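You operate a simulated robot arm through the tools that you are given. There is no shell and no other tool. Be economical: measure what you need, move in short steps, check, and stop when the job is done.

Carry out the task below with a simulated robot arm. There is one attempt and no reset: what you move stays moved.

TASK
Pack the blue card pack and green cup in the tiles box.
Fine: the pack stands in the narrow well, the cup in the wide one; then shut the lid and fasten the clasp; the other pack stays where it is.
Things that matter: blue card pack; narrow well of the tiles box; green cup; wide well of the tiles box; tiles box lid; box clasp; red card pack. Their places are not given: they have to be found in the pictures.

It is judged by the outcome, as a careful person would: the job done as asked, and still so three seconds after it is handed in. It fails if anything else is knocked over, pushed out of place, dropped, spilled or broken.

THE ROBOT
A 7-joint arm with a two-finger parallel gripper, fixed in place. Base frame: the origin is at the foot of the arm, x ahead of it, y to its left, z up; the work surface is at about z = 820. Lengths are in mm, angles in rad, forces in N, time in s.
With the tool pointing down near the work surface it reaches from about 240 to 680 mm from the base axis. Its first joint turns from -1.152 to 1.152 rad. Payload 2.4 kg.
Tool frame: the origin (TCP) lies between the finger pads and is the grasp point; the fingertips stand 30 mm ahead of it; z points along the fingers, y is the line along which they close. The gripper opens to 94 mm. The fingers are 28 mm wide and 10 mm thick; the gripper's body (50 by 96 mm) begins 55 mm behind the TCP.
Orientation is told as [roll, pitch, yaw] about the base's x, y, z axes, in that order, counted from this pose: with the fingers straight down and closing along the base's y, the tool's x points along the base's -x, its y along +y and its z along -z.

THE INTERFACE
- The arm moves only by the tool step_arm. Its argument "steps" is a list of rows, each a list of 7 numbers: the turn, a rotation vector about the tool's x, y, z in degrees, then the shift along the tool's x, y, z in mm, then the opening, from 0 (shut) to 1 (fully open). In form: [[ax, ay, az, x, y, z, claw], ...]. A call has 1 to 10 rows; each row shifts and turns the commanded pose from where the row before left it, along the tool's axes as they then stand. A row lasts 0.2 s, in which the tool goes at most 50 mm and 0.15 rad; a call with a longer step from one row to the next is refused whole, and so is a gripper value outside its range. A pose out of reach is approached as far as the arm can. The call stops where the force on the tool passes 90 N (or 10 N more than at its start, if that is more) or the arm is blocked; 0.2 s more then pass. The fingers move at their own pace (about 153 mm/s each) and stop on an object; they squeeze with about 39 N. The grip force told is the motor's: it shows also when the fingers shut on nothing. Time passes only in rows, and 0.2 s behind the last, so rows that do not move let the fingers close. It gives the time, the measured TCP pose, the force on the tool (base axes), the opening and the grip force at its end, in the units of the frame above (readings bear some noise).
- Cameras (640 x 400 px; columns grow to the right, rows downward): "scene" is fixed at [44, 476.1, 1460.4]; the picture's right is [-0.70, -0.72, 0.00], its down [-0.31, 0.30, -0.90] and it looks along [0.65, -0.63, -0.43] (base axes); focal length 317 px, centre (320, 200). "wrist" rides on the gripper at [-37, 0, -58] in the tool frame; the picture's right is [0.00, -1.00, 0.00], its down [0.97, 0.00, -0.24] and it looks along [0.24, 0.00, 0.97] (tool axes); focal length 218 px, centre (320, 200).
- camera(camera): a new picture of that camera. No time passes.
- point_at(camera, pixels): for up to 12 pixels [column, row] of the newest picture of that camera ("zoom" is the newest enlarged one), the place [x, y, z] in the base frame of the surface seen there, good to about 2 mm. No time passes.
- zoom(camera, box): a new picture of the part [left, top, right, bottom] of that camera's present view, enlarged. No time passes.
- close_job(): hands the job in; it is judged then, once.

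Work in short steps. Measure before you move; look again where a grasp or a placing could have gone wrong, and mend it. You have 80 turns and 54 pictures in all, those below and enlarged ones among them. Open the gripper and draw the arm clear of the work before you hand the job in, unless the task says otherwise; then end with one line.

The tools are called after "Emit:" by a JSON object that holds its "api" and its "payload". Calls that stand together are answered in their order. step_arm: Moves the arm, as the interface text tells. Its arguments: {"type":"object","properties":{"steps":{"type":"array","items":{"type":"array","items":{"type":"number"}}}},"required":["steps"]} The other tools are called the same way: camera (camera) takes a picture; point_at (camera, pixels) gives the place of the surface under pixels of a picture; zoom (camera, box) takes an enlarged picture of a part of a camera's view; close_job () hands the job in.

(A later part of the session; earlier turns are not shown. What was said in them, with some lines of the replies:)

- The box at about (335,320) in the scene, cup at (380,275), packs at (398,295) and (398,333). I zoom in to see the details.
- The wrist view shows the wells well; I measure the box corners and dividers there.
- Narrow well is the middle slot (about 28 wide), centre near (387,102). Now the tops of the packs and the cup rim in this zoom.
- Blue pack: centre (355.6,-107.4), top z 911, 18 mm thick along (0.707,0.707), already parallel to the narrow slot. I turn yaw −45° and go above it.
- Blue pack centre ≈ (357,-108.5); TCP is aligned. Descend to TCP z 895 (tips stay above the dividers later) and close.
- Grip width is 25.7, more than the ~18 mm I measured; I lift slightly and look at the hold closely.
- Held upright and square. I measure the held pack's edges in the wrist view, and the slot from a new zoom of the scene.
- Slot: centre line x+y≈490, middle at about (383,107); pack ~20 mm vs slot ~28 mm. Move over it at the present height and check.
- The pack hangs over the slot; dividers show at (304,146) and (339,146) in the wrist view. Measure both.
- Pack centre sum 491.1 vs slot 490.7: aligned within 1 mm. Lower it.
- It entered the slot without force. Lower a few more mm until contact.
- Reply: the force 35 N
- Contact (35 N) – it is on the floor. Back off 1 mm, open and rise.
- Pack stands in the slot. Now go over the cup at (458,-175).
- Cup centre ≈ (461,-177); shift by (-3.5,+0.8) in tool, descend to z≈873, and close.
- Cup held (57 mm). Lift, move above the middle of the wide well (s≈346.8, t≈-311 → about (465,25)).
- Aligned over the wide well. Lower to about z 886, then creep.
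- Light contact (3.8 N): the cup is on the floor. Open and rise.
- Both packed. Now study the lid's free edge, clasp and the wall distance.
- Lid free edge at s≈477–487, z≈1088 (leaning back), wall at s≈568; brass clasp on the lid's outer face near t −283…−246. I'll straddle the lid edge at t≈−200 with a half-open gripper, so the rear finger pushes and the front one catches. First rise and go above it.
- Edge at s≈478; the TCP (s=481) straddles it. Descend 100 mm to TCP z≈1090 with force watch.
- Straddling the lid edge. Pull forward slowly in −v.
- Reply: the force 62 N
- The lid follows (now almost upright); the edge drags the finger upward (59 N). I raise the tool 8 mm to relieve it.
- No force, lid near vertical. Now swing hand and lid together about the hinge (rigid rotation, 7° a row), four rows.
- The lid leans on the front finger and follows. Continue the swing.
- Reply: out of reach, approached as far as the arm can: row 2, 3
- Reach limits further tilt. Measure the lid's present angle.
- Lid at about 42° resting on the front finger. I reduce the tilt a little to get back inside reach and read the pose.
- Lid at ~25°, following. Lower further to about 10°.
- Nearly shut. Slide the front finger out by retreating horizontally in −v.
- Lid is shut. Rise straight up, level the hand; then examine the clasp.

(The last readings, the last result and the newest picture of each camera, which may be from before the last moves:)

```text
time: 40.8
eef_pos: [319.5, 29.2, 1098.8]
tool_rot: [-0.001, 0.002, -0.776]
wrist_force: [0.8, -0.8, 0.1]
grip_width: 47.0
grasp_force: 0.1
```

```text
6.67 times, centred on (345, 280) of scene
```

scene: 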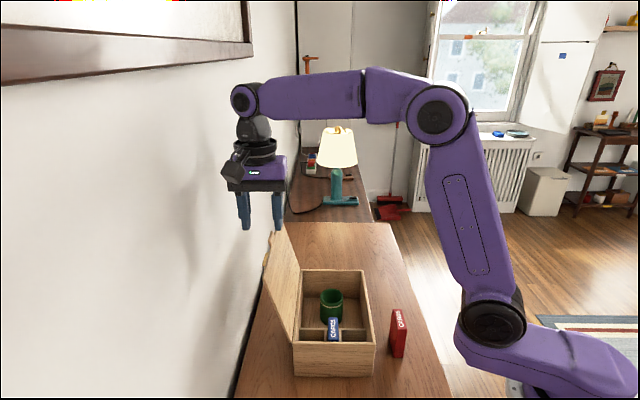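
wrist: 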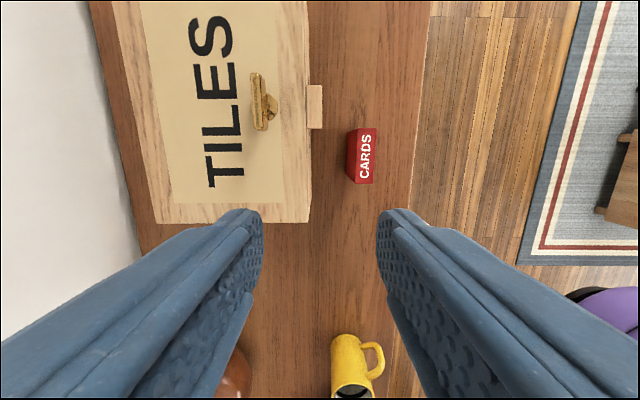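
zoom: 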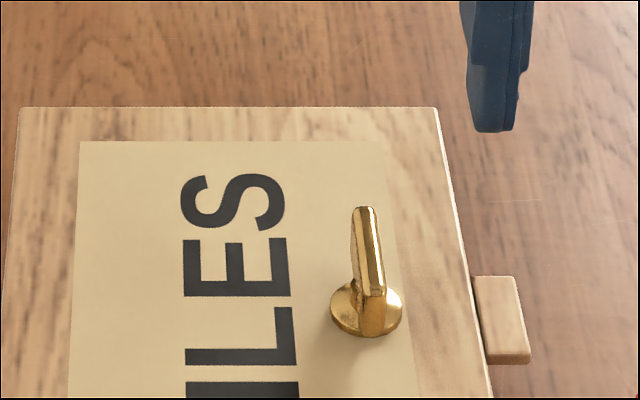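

The clasp is a standing brass turn-key, its wing lying along the lid edge. Measure it.

Emit:
{"api": "point_at", "payload": {"camera": "zoom", "pixels": [[357, 212], [377, 285], [368, 212], [362, 300], [370, 320], [340, 310], [400, 300], [352, 240], [358, 280], [375, 330]]}}

Emit:
{"api": "point_at", "payload": {"camera": "wrist", "pixels": [[255, 78], [261, 126], [257, 100], [265, 126], [272, 105], [253, 100], [264, 95]]}}

Emit:
{"api": "zoom", "payload": {"camera": "wrist", "box": [225, 55, 325, 145]}}

```text
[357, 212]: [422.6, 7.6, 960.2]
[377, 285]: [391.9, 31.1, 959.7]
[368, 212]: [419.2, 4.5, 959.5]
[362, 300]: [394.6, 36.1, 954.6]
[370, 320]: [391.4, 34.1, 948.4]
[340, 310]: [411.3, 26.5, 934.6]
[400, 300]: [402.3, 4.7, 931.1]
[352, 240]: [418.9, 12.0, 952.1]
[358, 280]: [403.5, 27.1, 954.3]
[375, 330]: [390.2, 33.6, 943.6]
```

```text
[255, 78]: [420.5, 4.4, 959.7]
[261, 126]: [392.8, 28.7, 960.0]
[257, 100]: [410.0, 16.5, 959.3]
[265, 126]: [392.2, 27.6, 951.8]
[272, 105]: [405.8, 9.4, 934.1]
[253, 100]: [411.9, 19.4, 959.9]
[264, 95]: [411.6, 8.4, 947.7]
```

```text
4.44 times, centred on (275, 100) of wrist
```

zoom: 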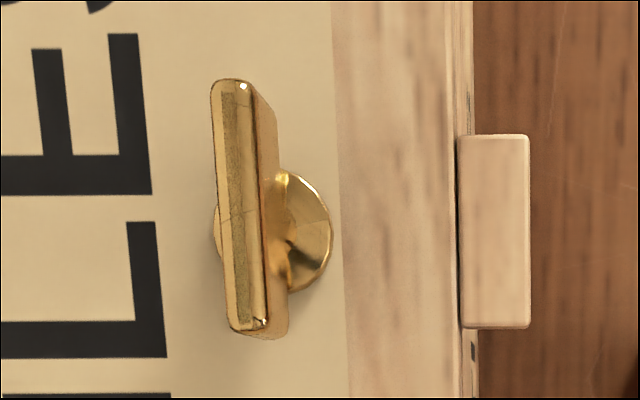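

Key wing centre ≈ (406.7,18), top z 960, lid top z 931. Go above it.

Emit:
{"api": "step_arm", "payload": {"steps": [[0, 0, 0, -34.8, 26.9, 0, 0.5], [0, 0, 0, -34.8, 26.9, 0, 0.5], [0, 0, 0, 0, 0, 40, 0.5], [0, 0, 0, 0, 0, 30, 0.5], [0, 0, 0, 0, 0, 0, 0.5]]}}

Emit:
{"api": "camera", "payload": {"camera": "wrist"}}

```text
time: 42.0
eef_pos: [408.7, 19.1, 1026.2]
tool_rot: [0.0, 0.004, -0.775]
wrist_force: [-0.7, -0.1, 0.0]
grip_width: 47.0
grasp_force: 0.0
```

```text
15 pictures are left
```

wrist: 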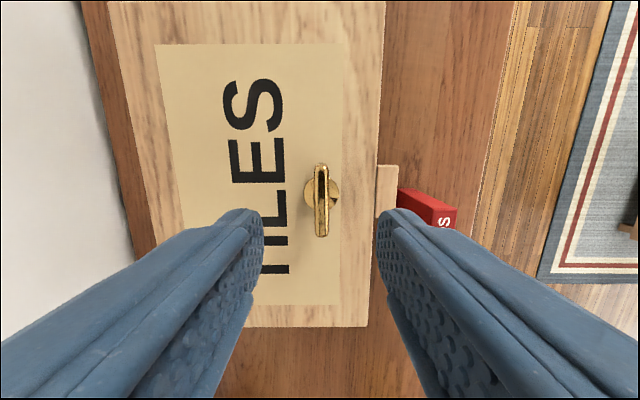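

Emit:
{"api": "point_at", "payload": {"camera": "wrist", "pixels": [[320, 166], [321, 234], [316, 200], [327, 200], [305, 192], [339, 192], [321, 200]]}}

```text
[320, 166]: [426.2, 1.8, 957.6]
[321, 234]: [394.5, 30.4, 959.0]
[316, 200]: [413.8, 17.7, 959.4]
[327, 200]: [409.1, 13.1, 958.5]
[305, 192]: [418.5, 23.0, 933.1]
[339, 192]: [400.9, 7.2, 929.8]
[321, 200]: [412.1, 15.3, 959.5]
```

Key axis ≈ (409.5,16). Shift slightly, descend to TCP z≈968 (tips ~7 mm over the lid), close on the wing.

Emit:
{"api": "step_arm", "payload": {"steps": [[0, 0, 0, -2.5, -1, 30, 0.5], [0, 0, 0, 0, 0, 18, 0.5], [0, 0, 0, 0, 0, 9, 0.5], [0, 0, 0, 0, 0, 0, 0.5], [0, 0, 0, 0, 0, 0, 0.1], [0, 0, 0, 0, 0, 0, 0], [0, 0, 0, 0, 0, 0, 0]]}}

Emit:
{"api": "camera", "payload": {"camera": "wrist"}}

```text
time: 43.6
eef_pos: [410.3, 18.8, 971.1]
tool_rot: [-0.001, 0.004, -0.776]
wrist_force: [0.4, -1.2, -0.7]
grip_width: 8.7
grasp_force: 38.7
```

```text
14 pictures are left
```

wrist: 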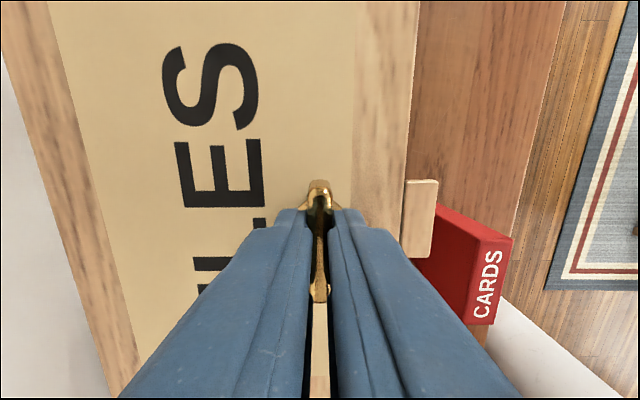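

Gripped on the wing (8.7 mm). Turn a test 15° clockwise (seen from above) and feel for resistance.

Emit:
{"api": "step_arm", "payload": {"steps": [[0, 0, 5, 0, 0, 0, 0], [0, 0, 5, 0, 0, 0, 0], [0, 0, 5, 0, 0, 0, 0], [0, 0, 0, 0, 0, 0, 0]]}}

Emit:
{"api": "zoom", "payload": {"camera": "wrist", "box": [250, 150, 390, 330]}}

```text
time: 44.6
eef_pos: [408.5, 17.5, 971.1]
tool_rot: [0.0, 0.003, -1.041]
wrist_force: [3.1, 1.7, 0.4]
grip_width: 8.3
grasp_force: 38.9
```

```text
2.22 times, centred on (320, 240) of wrist
```

zoom: 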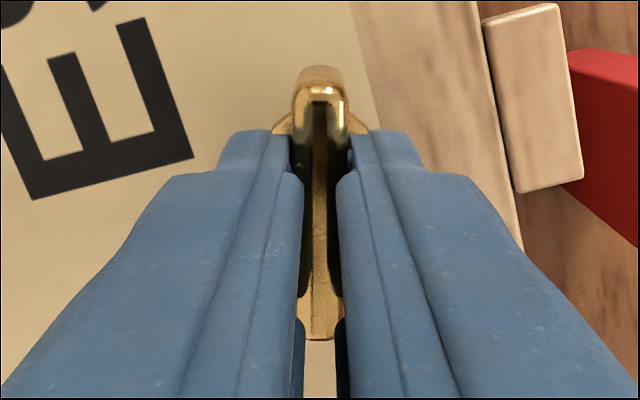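

The wing turned freely with the fingers. Continue clockwise.

Emit:
{"api": "step_arm", "payload": {"steps": [[0, 0, 7.5, 0, 0, 0, 0], [0, 0, 7.5, 0, 0, 0, 0], [0, 0, 7.5, 0, 0, 0, 0], [0, 0, 7.5, 0, 0, 0, 0], [0, 0, 7.5, 0, 0, 0, 0], [0, 0, 0, 0, 0, 0, 0]]}}

Emit:
{"api": "zoom", "payload": {"camera": "wrist", "box": [220, 110, 420, 330]}}

```text
time: 46.0
eef_pos: [409.0, 17.0, 970.6]
tool_rot: [-0.001, 0.0, -1.696]
wrist_force: [1.2, -3.7, 0.1]
grip_width: 8.5
grasp_force: 38.9
```

```text
1.82 times, centred on (320, 220) of wrist
```

zoom: 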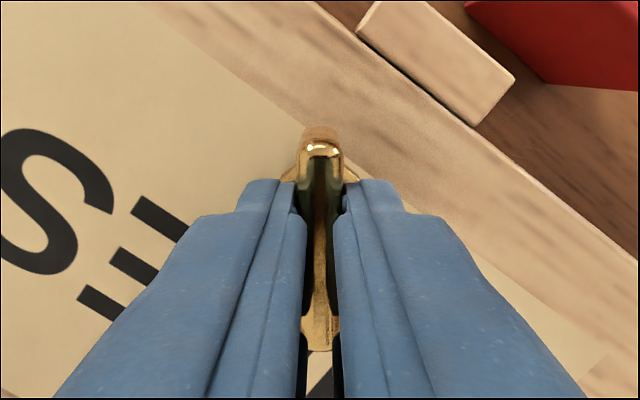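

Turned 52°. Another 37.5° brings it to a quarter turn.

Emit:
{"api": "step_arm", "payload": {"steps": [[0, 0, 7.5, 0, 0, 0, 0], [0, 0, 7.5, 0, 0, 0, 0], [0, 0, 7.5, 0, 0, 0, 0], [0, 0, 7.5, 0, 0, 0, 0], [0, 0, 7.5, 0, 0, 0, 0], [0, 0, 0, 0, 0, 0, 0]]}}

Emit:
{"api": "zoom", "payload": {"camera": "wrist", "box": [220, 110, 420, 330]}}

```text
time: 47.4
eef_pos: [408.1, 18.4, 971.6]
tool_rot: [-0.003, -0.002, -2.35]
wrist_force: [1.4, 0.8, 0.7]
grip_width: 8.3
grasp_force: 38.8
```

```text
1.82 times, centred on (320, 220) of wrist
```

zoom: 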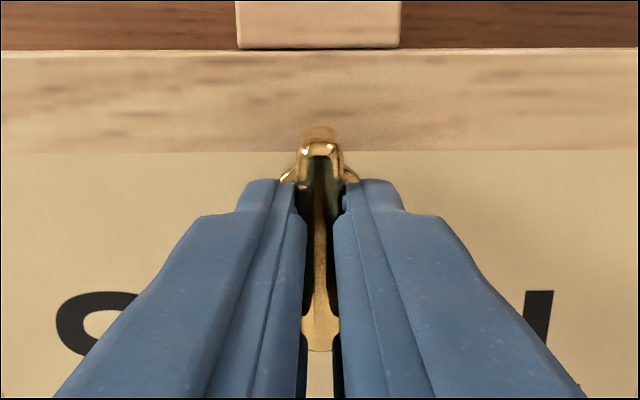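

Quarter turn reached. I test 6° more to find whether there is a stop.

Emit:
{"api": "step_arm", "payload": {"steps": [[0, 0, 6, 0, 0, 0, 0], [0, 0, 0, 0, 0, 0, 0]]}}

Emit:
{"api": "zoom", "payload": {"camera": "wrist", "box": [220, 110, 420, 330]}}

```text
time: 48.0
eef_pos: [408.4, 18.5, 973.4]
tool_rot: [-0.005, -0.002, -2.454]
wrist_force: [-0.7, 0.4, -0.2]
grip_width: 8.5
grasp_force: 39.1
```

```text
1.82 times, centred on (320, 220) of wrist
```

zoom: 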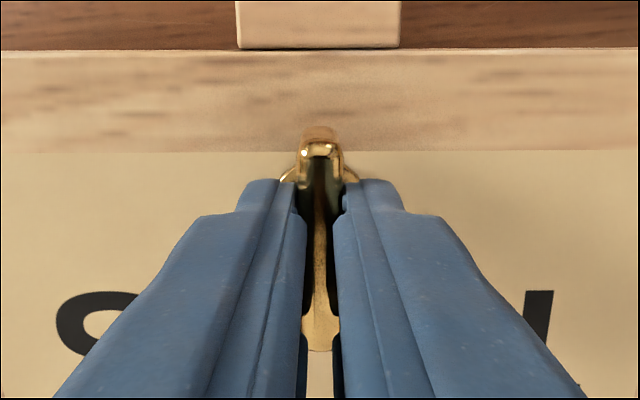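

The wrist view did not change though the tool turned 6° — maybe a stop and the box turned along. I check the scene.

Emit:
{"api": "zoom", "payload": {"camera": "scene", "box": [260, 220, 400, 380]}}

Emit:
{"api": "point_at", "payload": {"camera": "zoom", "pixels": [[232, 295], [434, 295], [246, 117], [233, 380], [426, 381], [480, 340]]}}

```text
2.50 times, centred on (330, 300) of scene
```

zoom: 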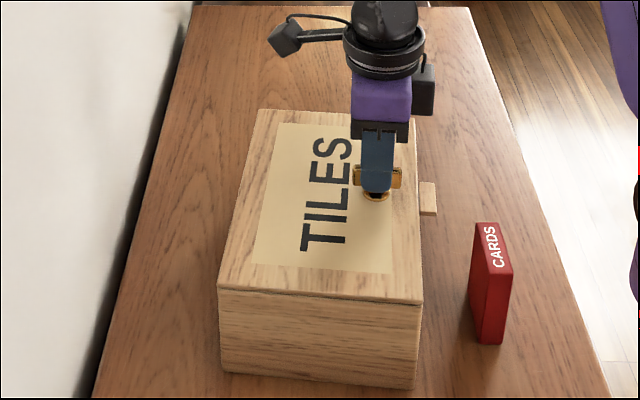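

```text
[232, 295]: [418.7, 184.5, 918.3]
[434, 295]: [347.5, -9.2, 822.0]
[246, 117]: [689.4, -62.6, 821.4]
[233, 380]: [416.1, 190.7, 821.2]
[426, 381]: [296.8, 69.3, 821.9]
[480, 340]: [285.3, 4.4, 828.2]
```

The key hit its stop at the quarter turn (fastened), and the box itself turned ~6°. The key is fully home; release and rise, without turning back.

Emit:
{"api": "step_arm", "payload": {"steps": [[0, 0, 0, 0, 0, 0, 0.3], [0, 0, 0, 0, 0, 0, 0.4], [0, 0, 0, 0, 0, -20, 0.4], [0, 0, 0, 0, 0, -45, 0.4], [0, 0, 0, 0, 0, -45, 0.4], [0, 0, 0, 0, 0, -45, 0.4], [0, 0, 0, 0, 0, 0, 0.4]]}}

Emit:
{"api": "camera", "payload": {"camera": "wrist"}}

Emit:
{"api": "zoom", "payload": {"camera": "scene", "box": [260, 220, 400, 380]}}

Emit:
{"api": "point_at", "payload": {"camera": "zoom", "pixels": [[221, 288], [421, 300], [416, 122], [261, 112], [395, 180], [357, 178]]}}

```text
time: 49.6
eef_pos: [410.2, 15.2, 1127.1]
tool_rot: [-0.003, -0.001, -2.452]
wrist_force: [-0.8, -0.5, -0.3]
grip_width: 37.5
grasp_force: 0.1
```

```text
8 pictures are left
```

wrist: 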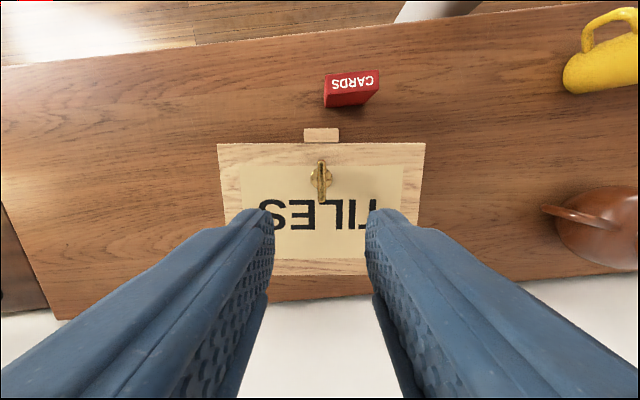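

```text
2.50 times, centred on (330, 300) of scene
```

zoom: 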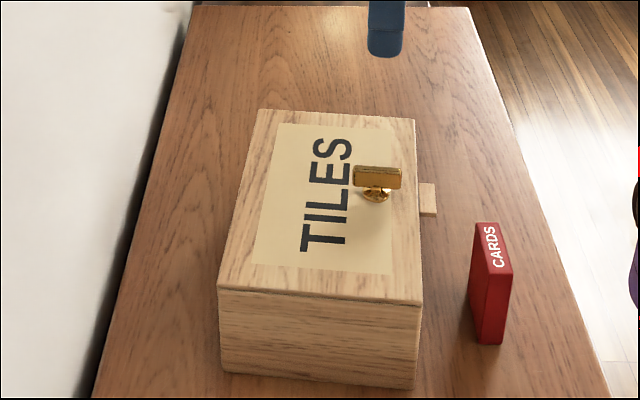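

```text
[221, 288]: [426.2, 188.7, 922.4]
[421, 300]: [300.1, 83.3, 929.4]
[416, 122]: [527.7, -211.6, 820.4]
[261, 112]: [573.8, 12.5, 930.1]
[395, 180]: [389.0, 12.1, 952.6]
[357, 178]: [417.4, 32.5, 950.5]
```

Lid is flush, key wing lies across the edge, red pack untouched and upright. Draw the arm clear.

Emit:
{"api": "step_arm", "payload": {"steps": [[0, 0, 0, 0, 0, -45, 0.8], [0, 0, 0, 0, 0, -45, 1], [0, 0, 0, 0, 0, -40, 1], [0, 0, 0, 0, 0, 0, 1]]}}

Emit:
{"api": "camera", "payload": {"camera": "scene"}}

```text
time: 50.6
eef_pos: [408.3, 17.9, 1257.7]
tool_rot: [-0.005, 0.0, -2.452]
wrist_force: [0.1, 0.1, 0.1]
grip_width: 94.1
grasp_force: 0.2
```

```text
6 pictures are left
```

scene: 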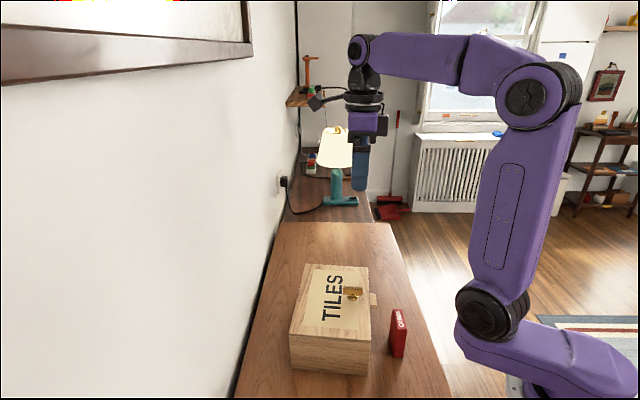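

The scene shows the box shut and clasped, with the arm clear of it; I hand the job in.

Emit:
{"api": "close_job", "payload": {}}

```text
The job is handed in.
```

The blue pack stands in the narrow well and the green cup is in the wide one. The lid is shut, the clasp is turned to its stop, and the red pack is untouched; testing that stop turned the box about 6° on the table, and I left it so.
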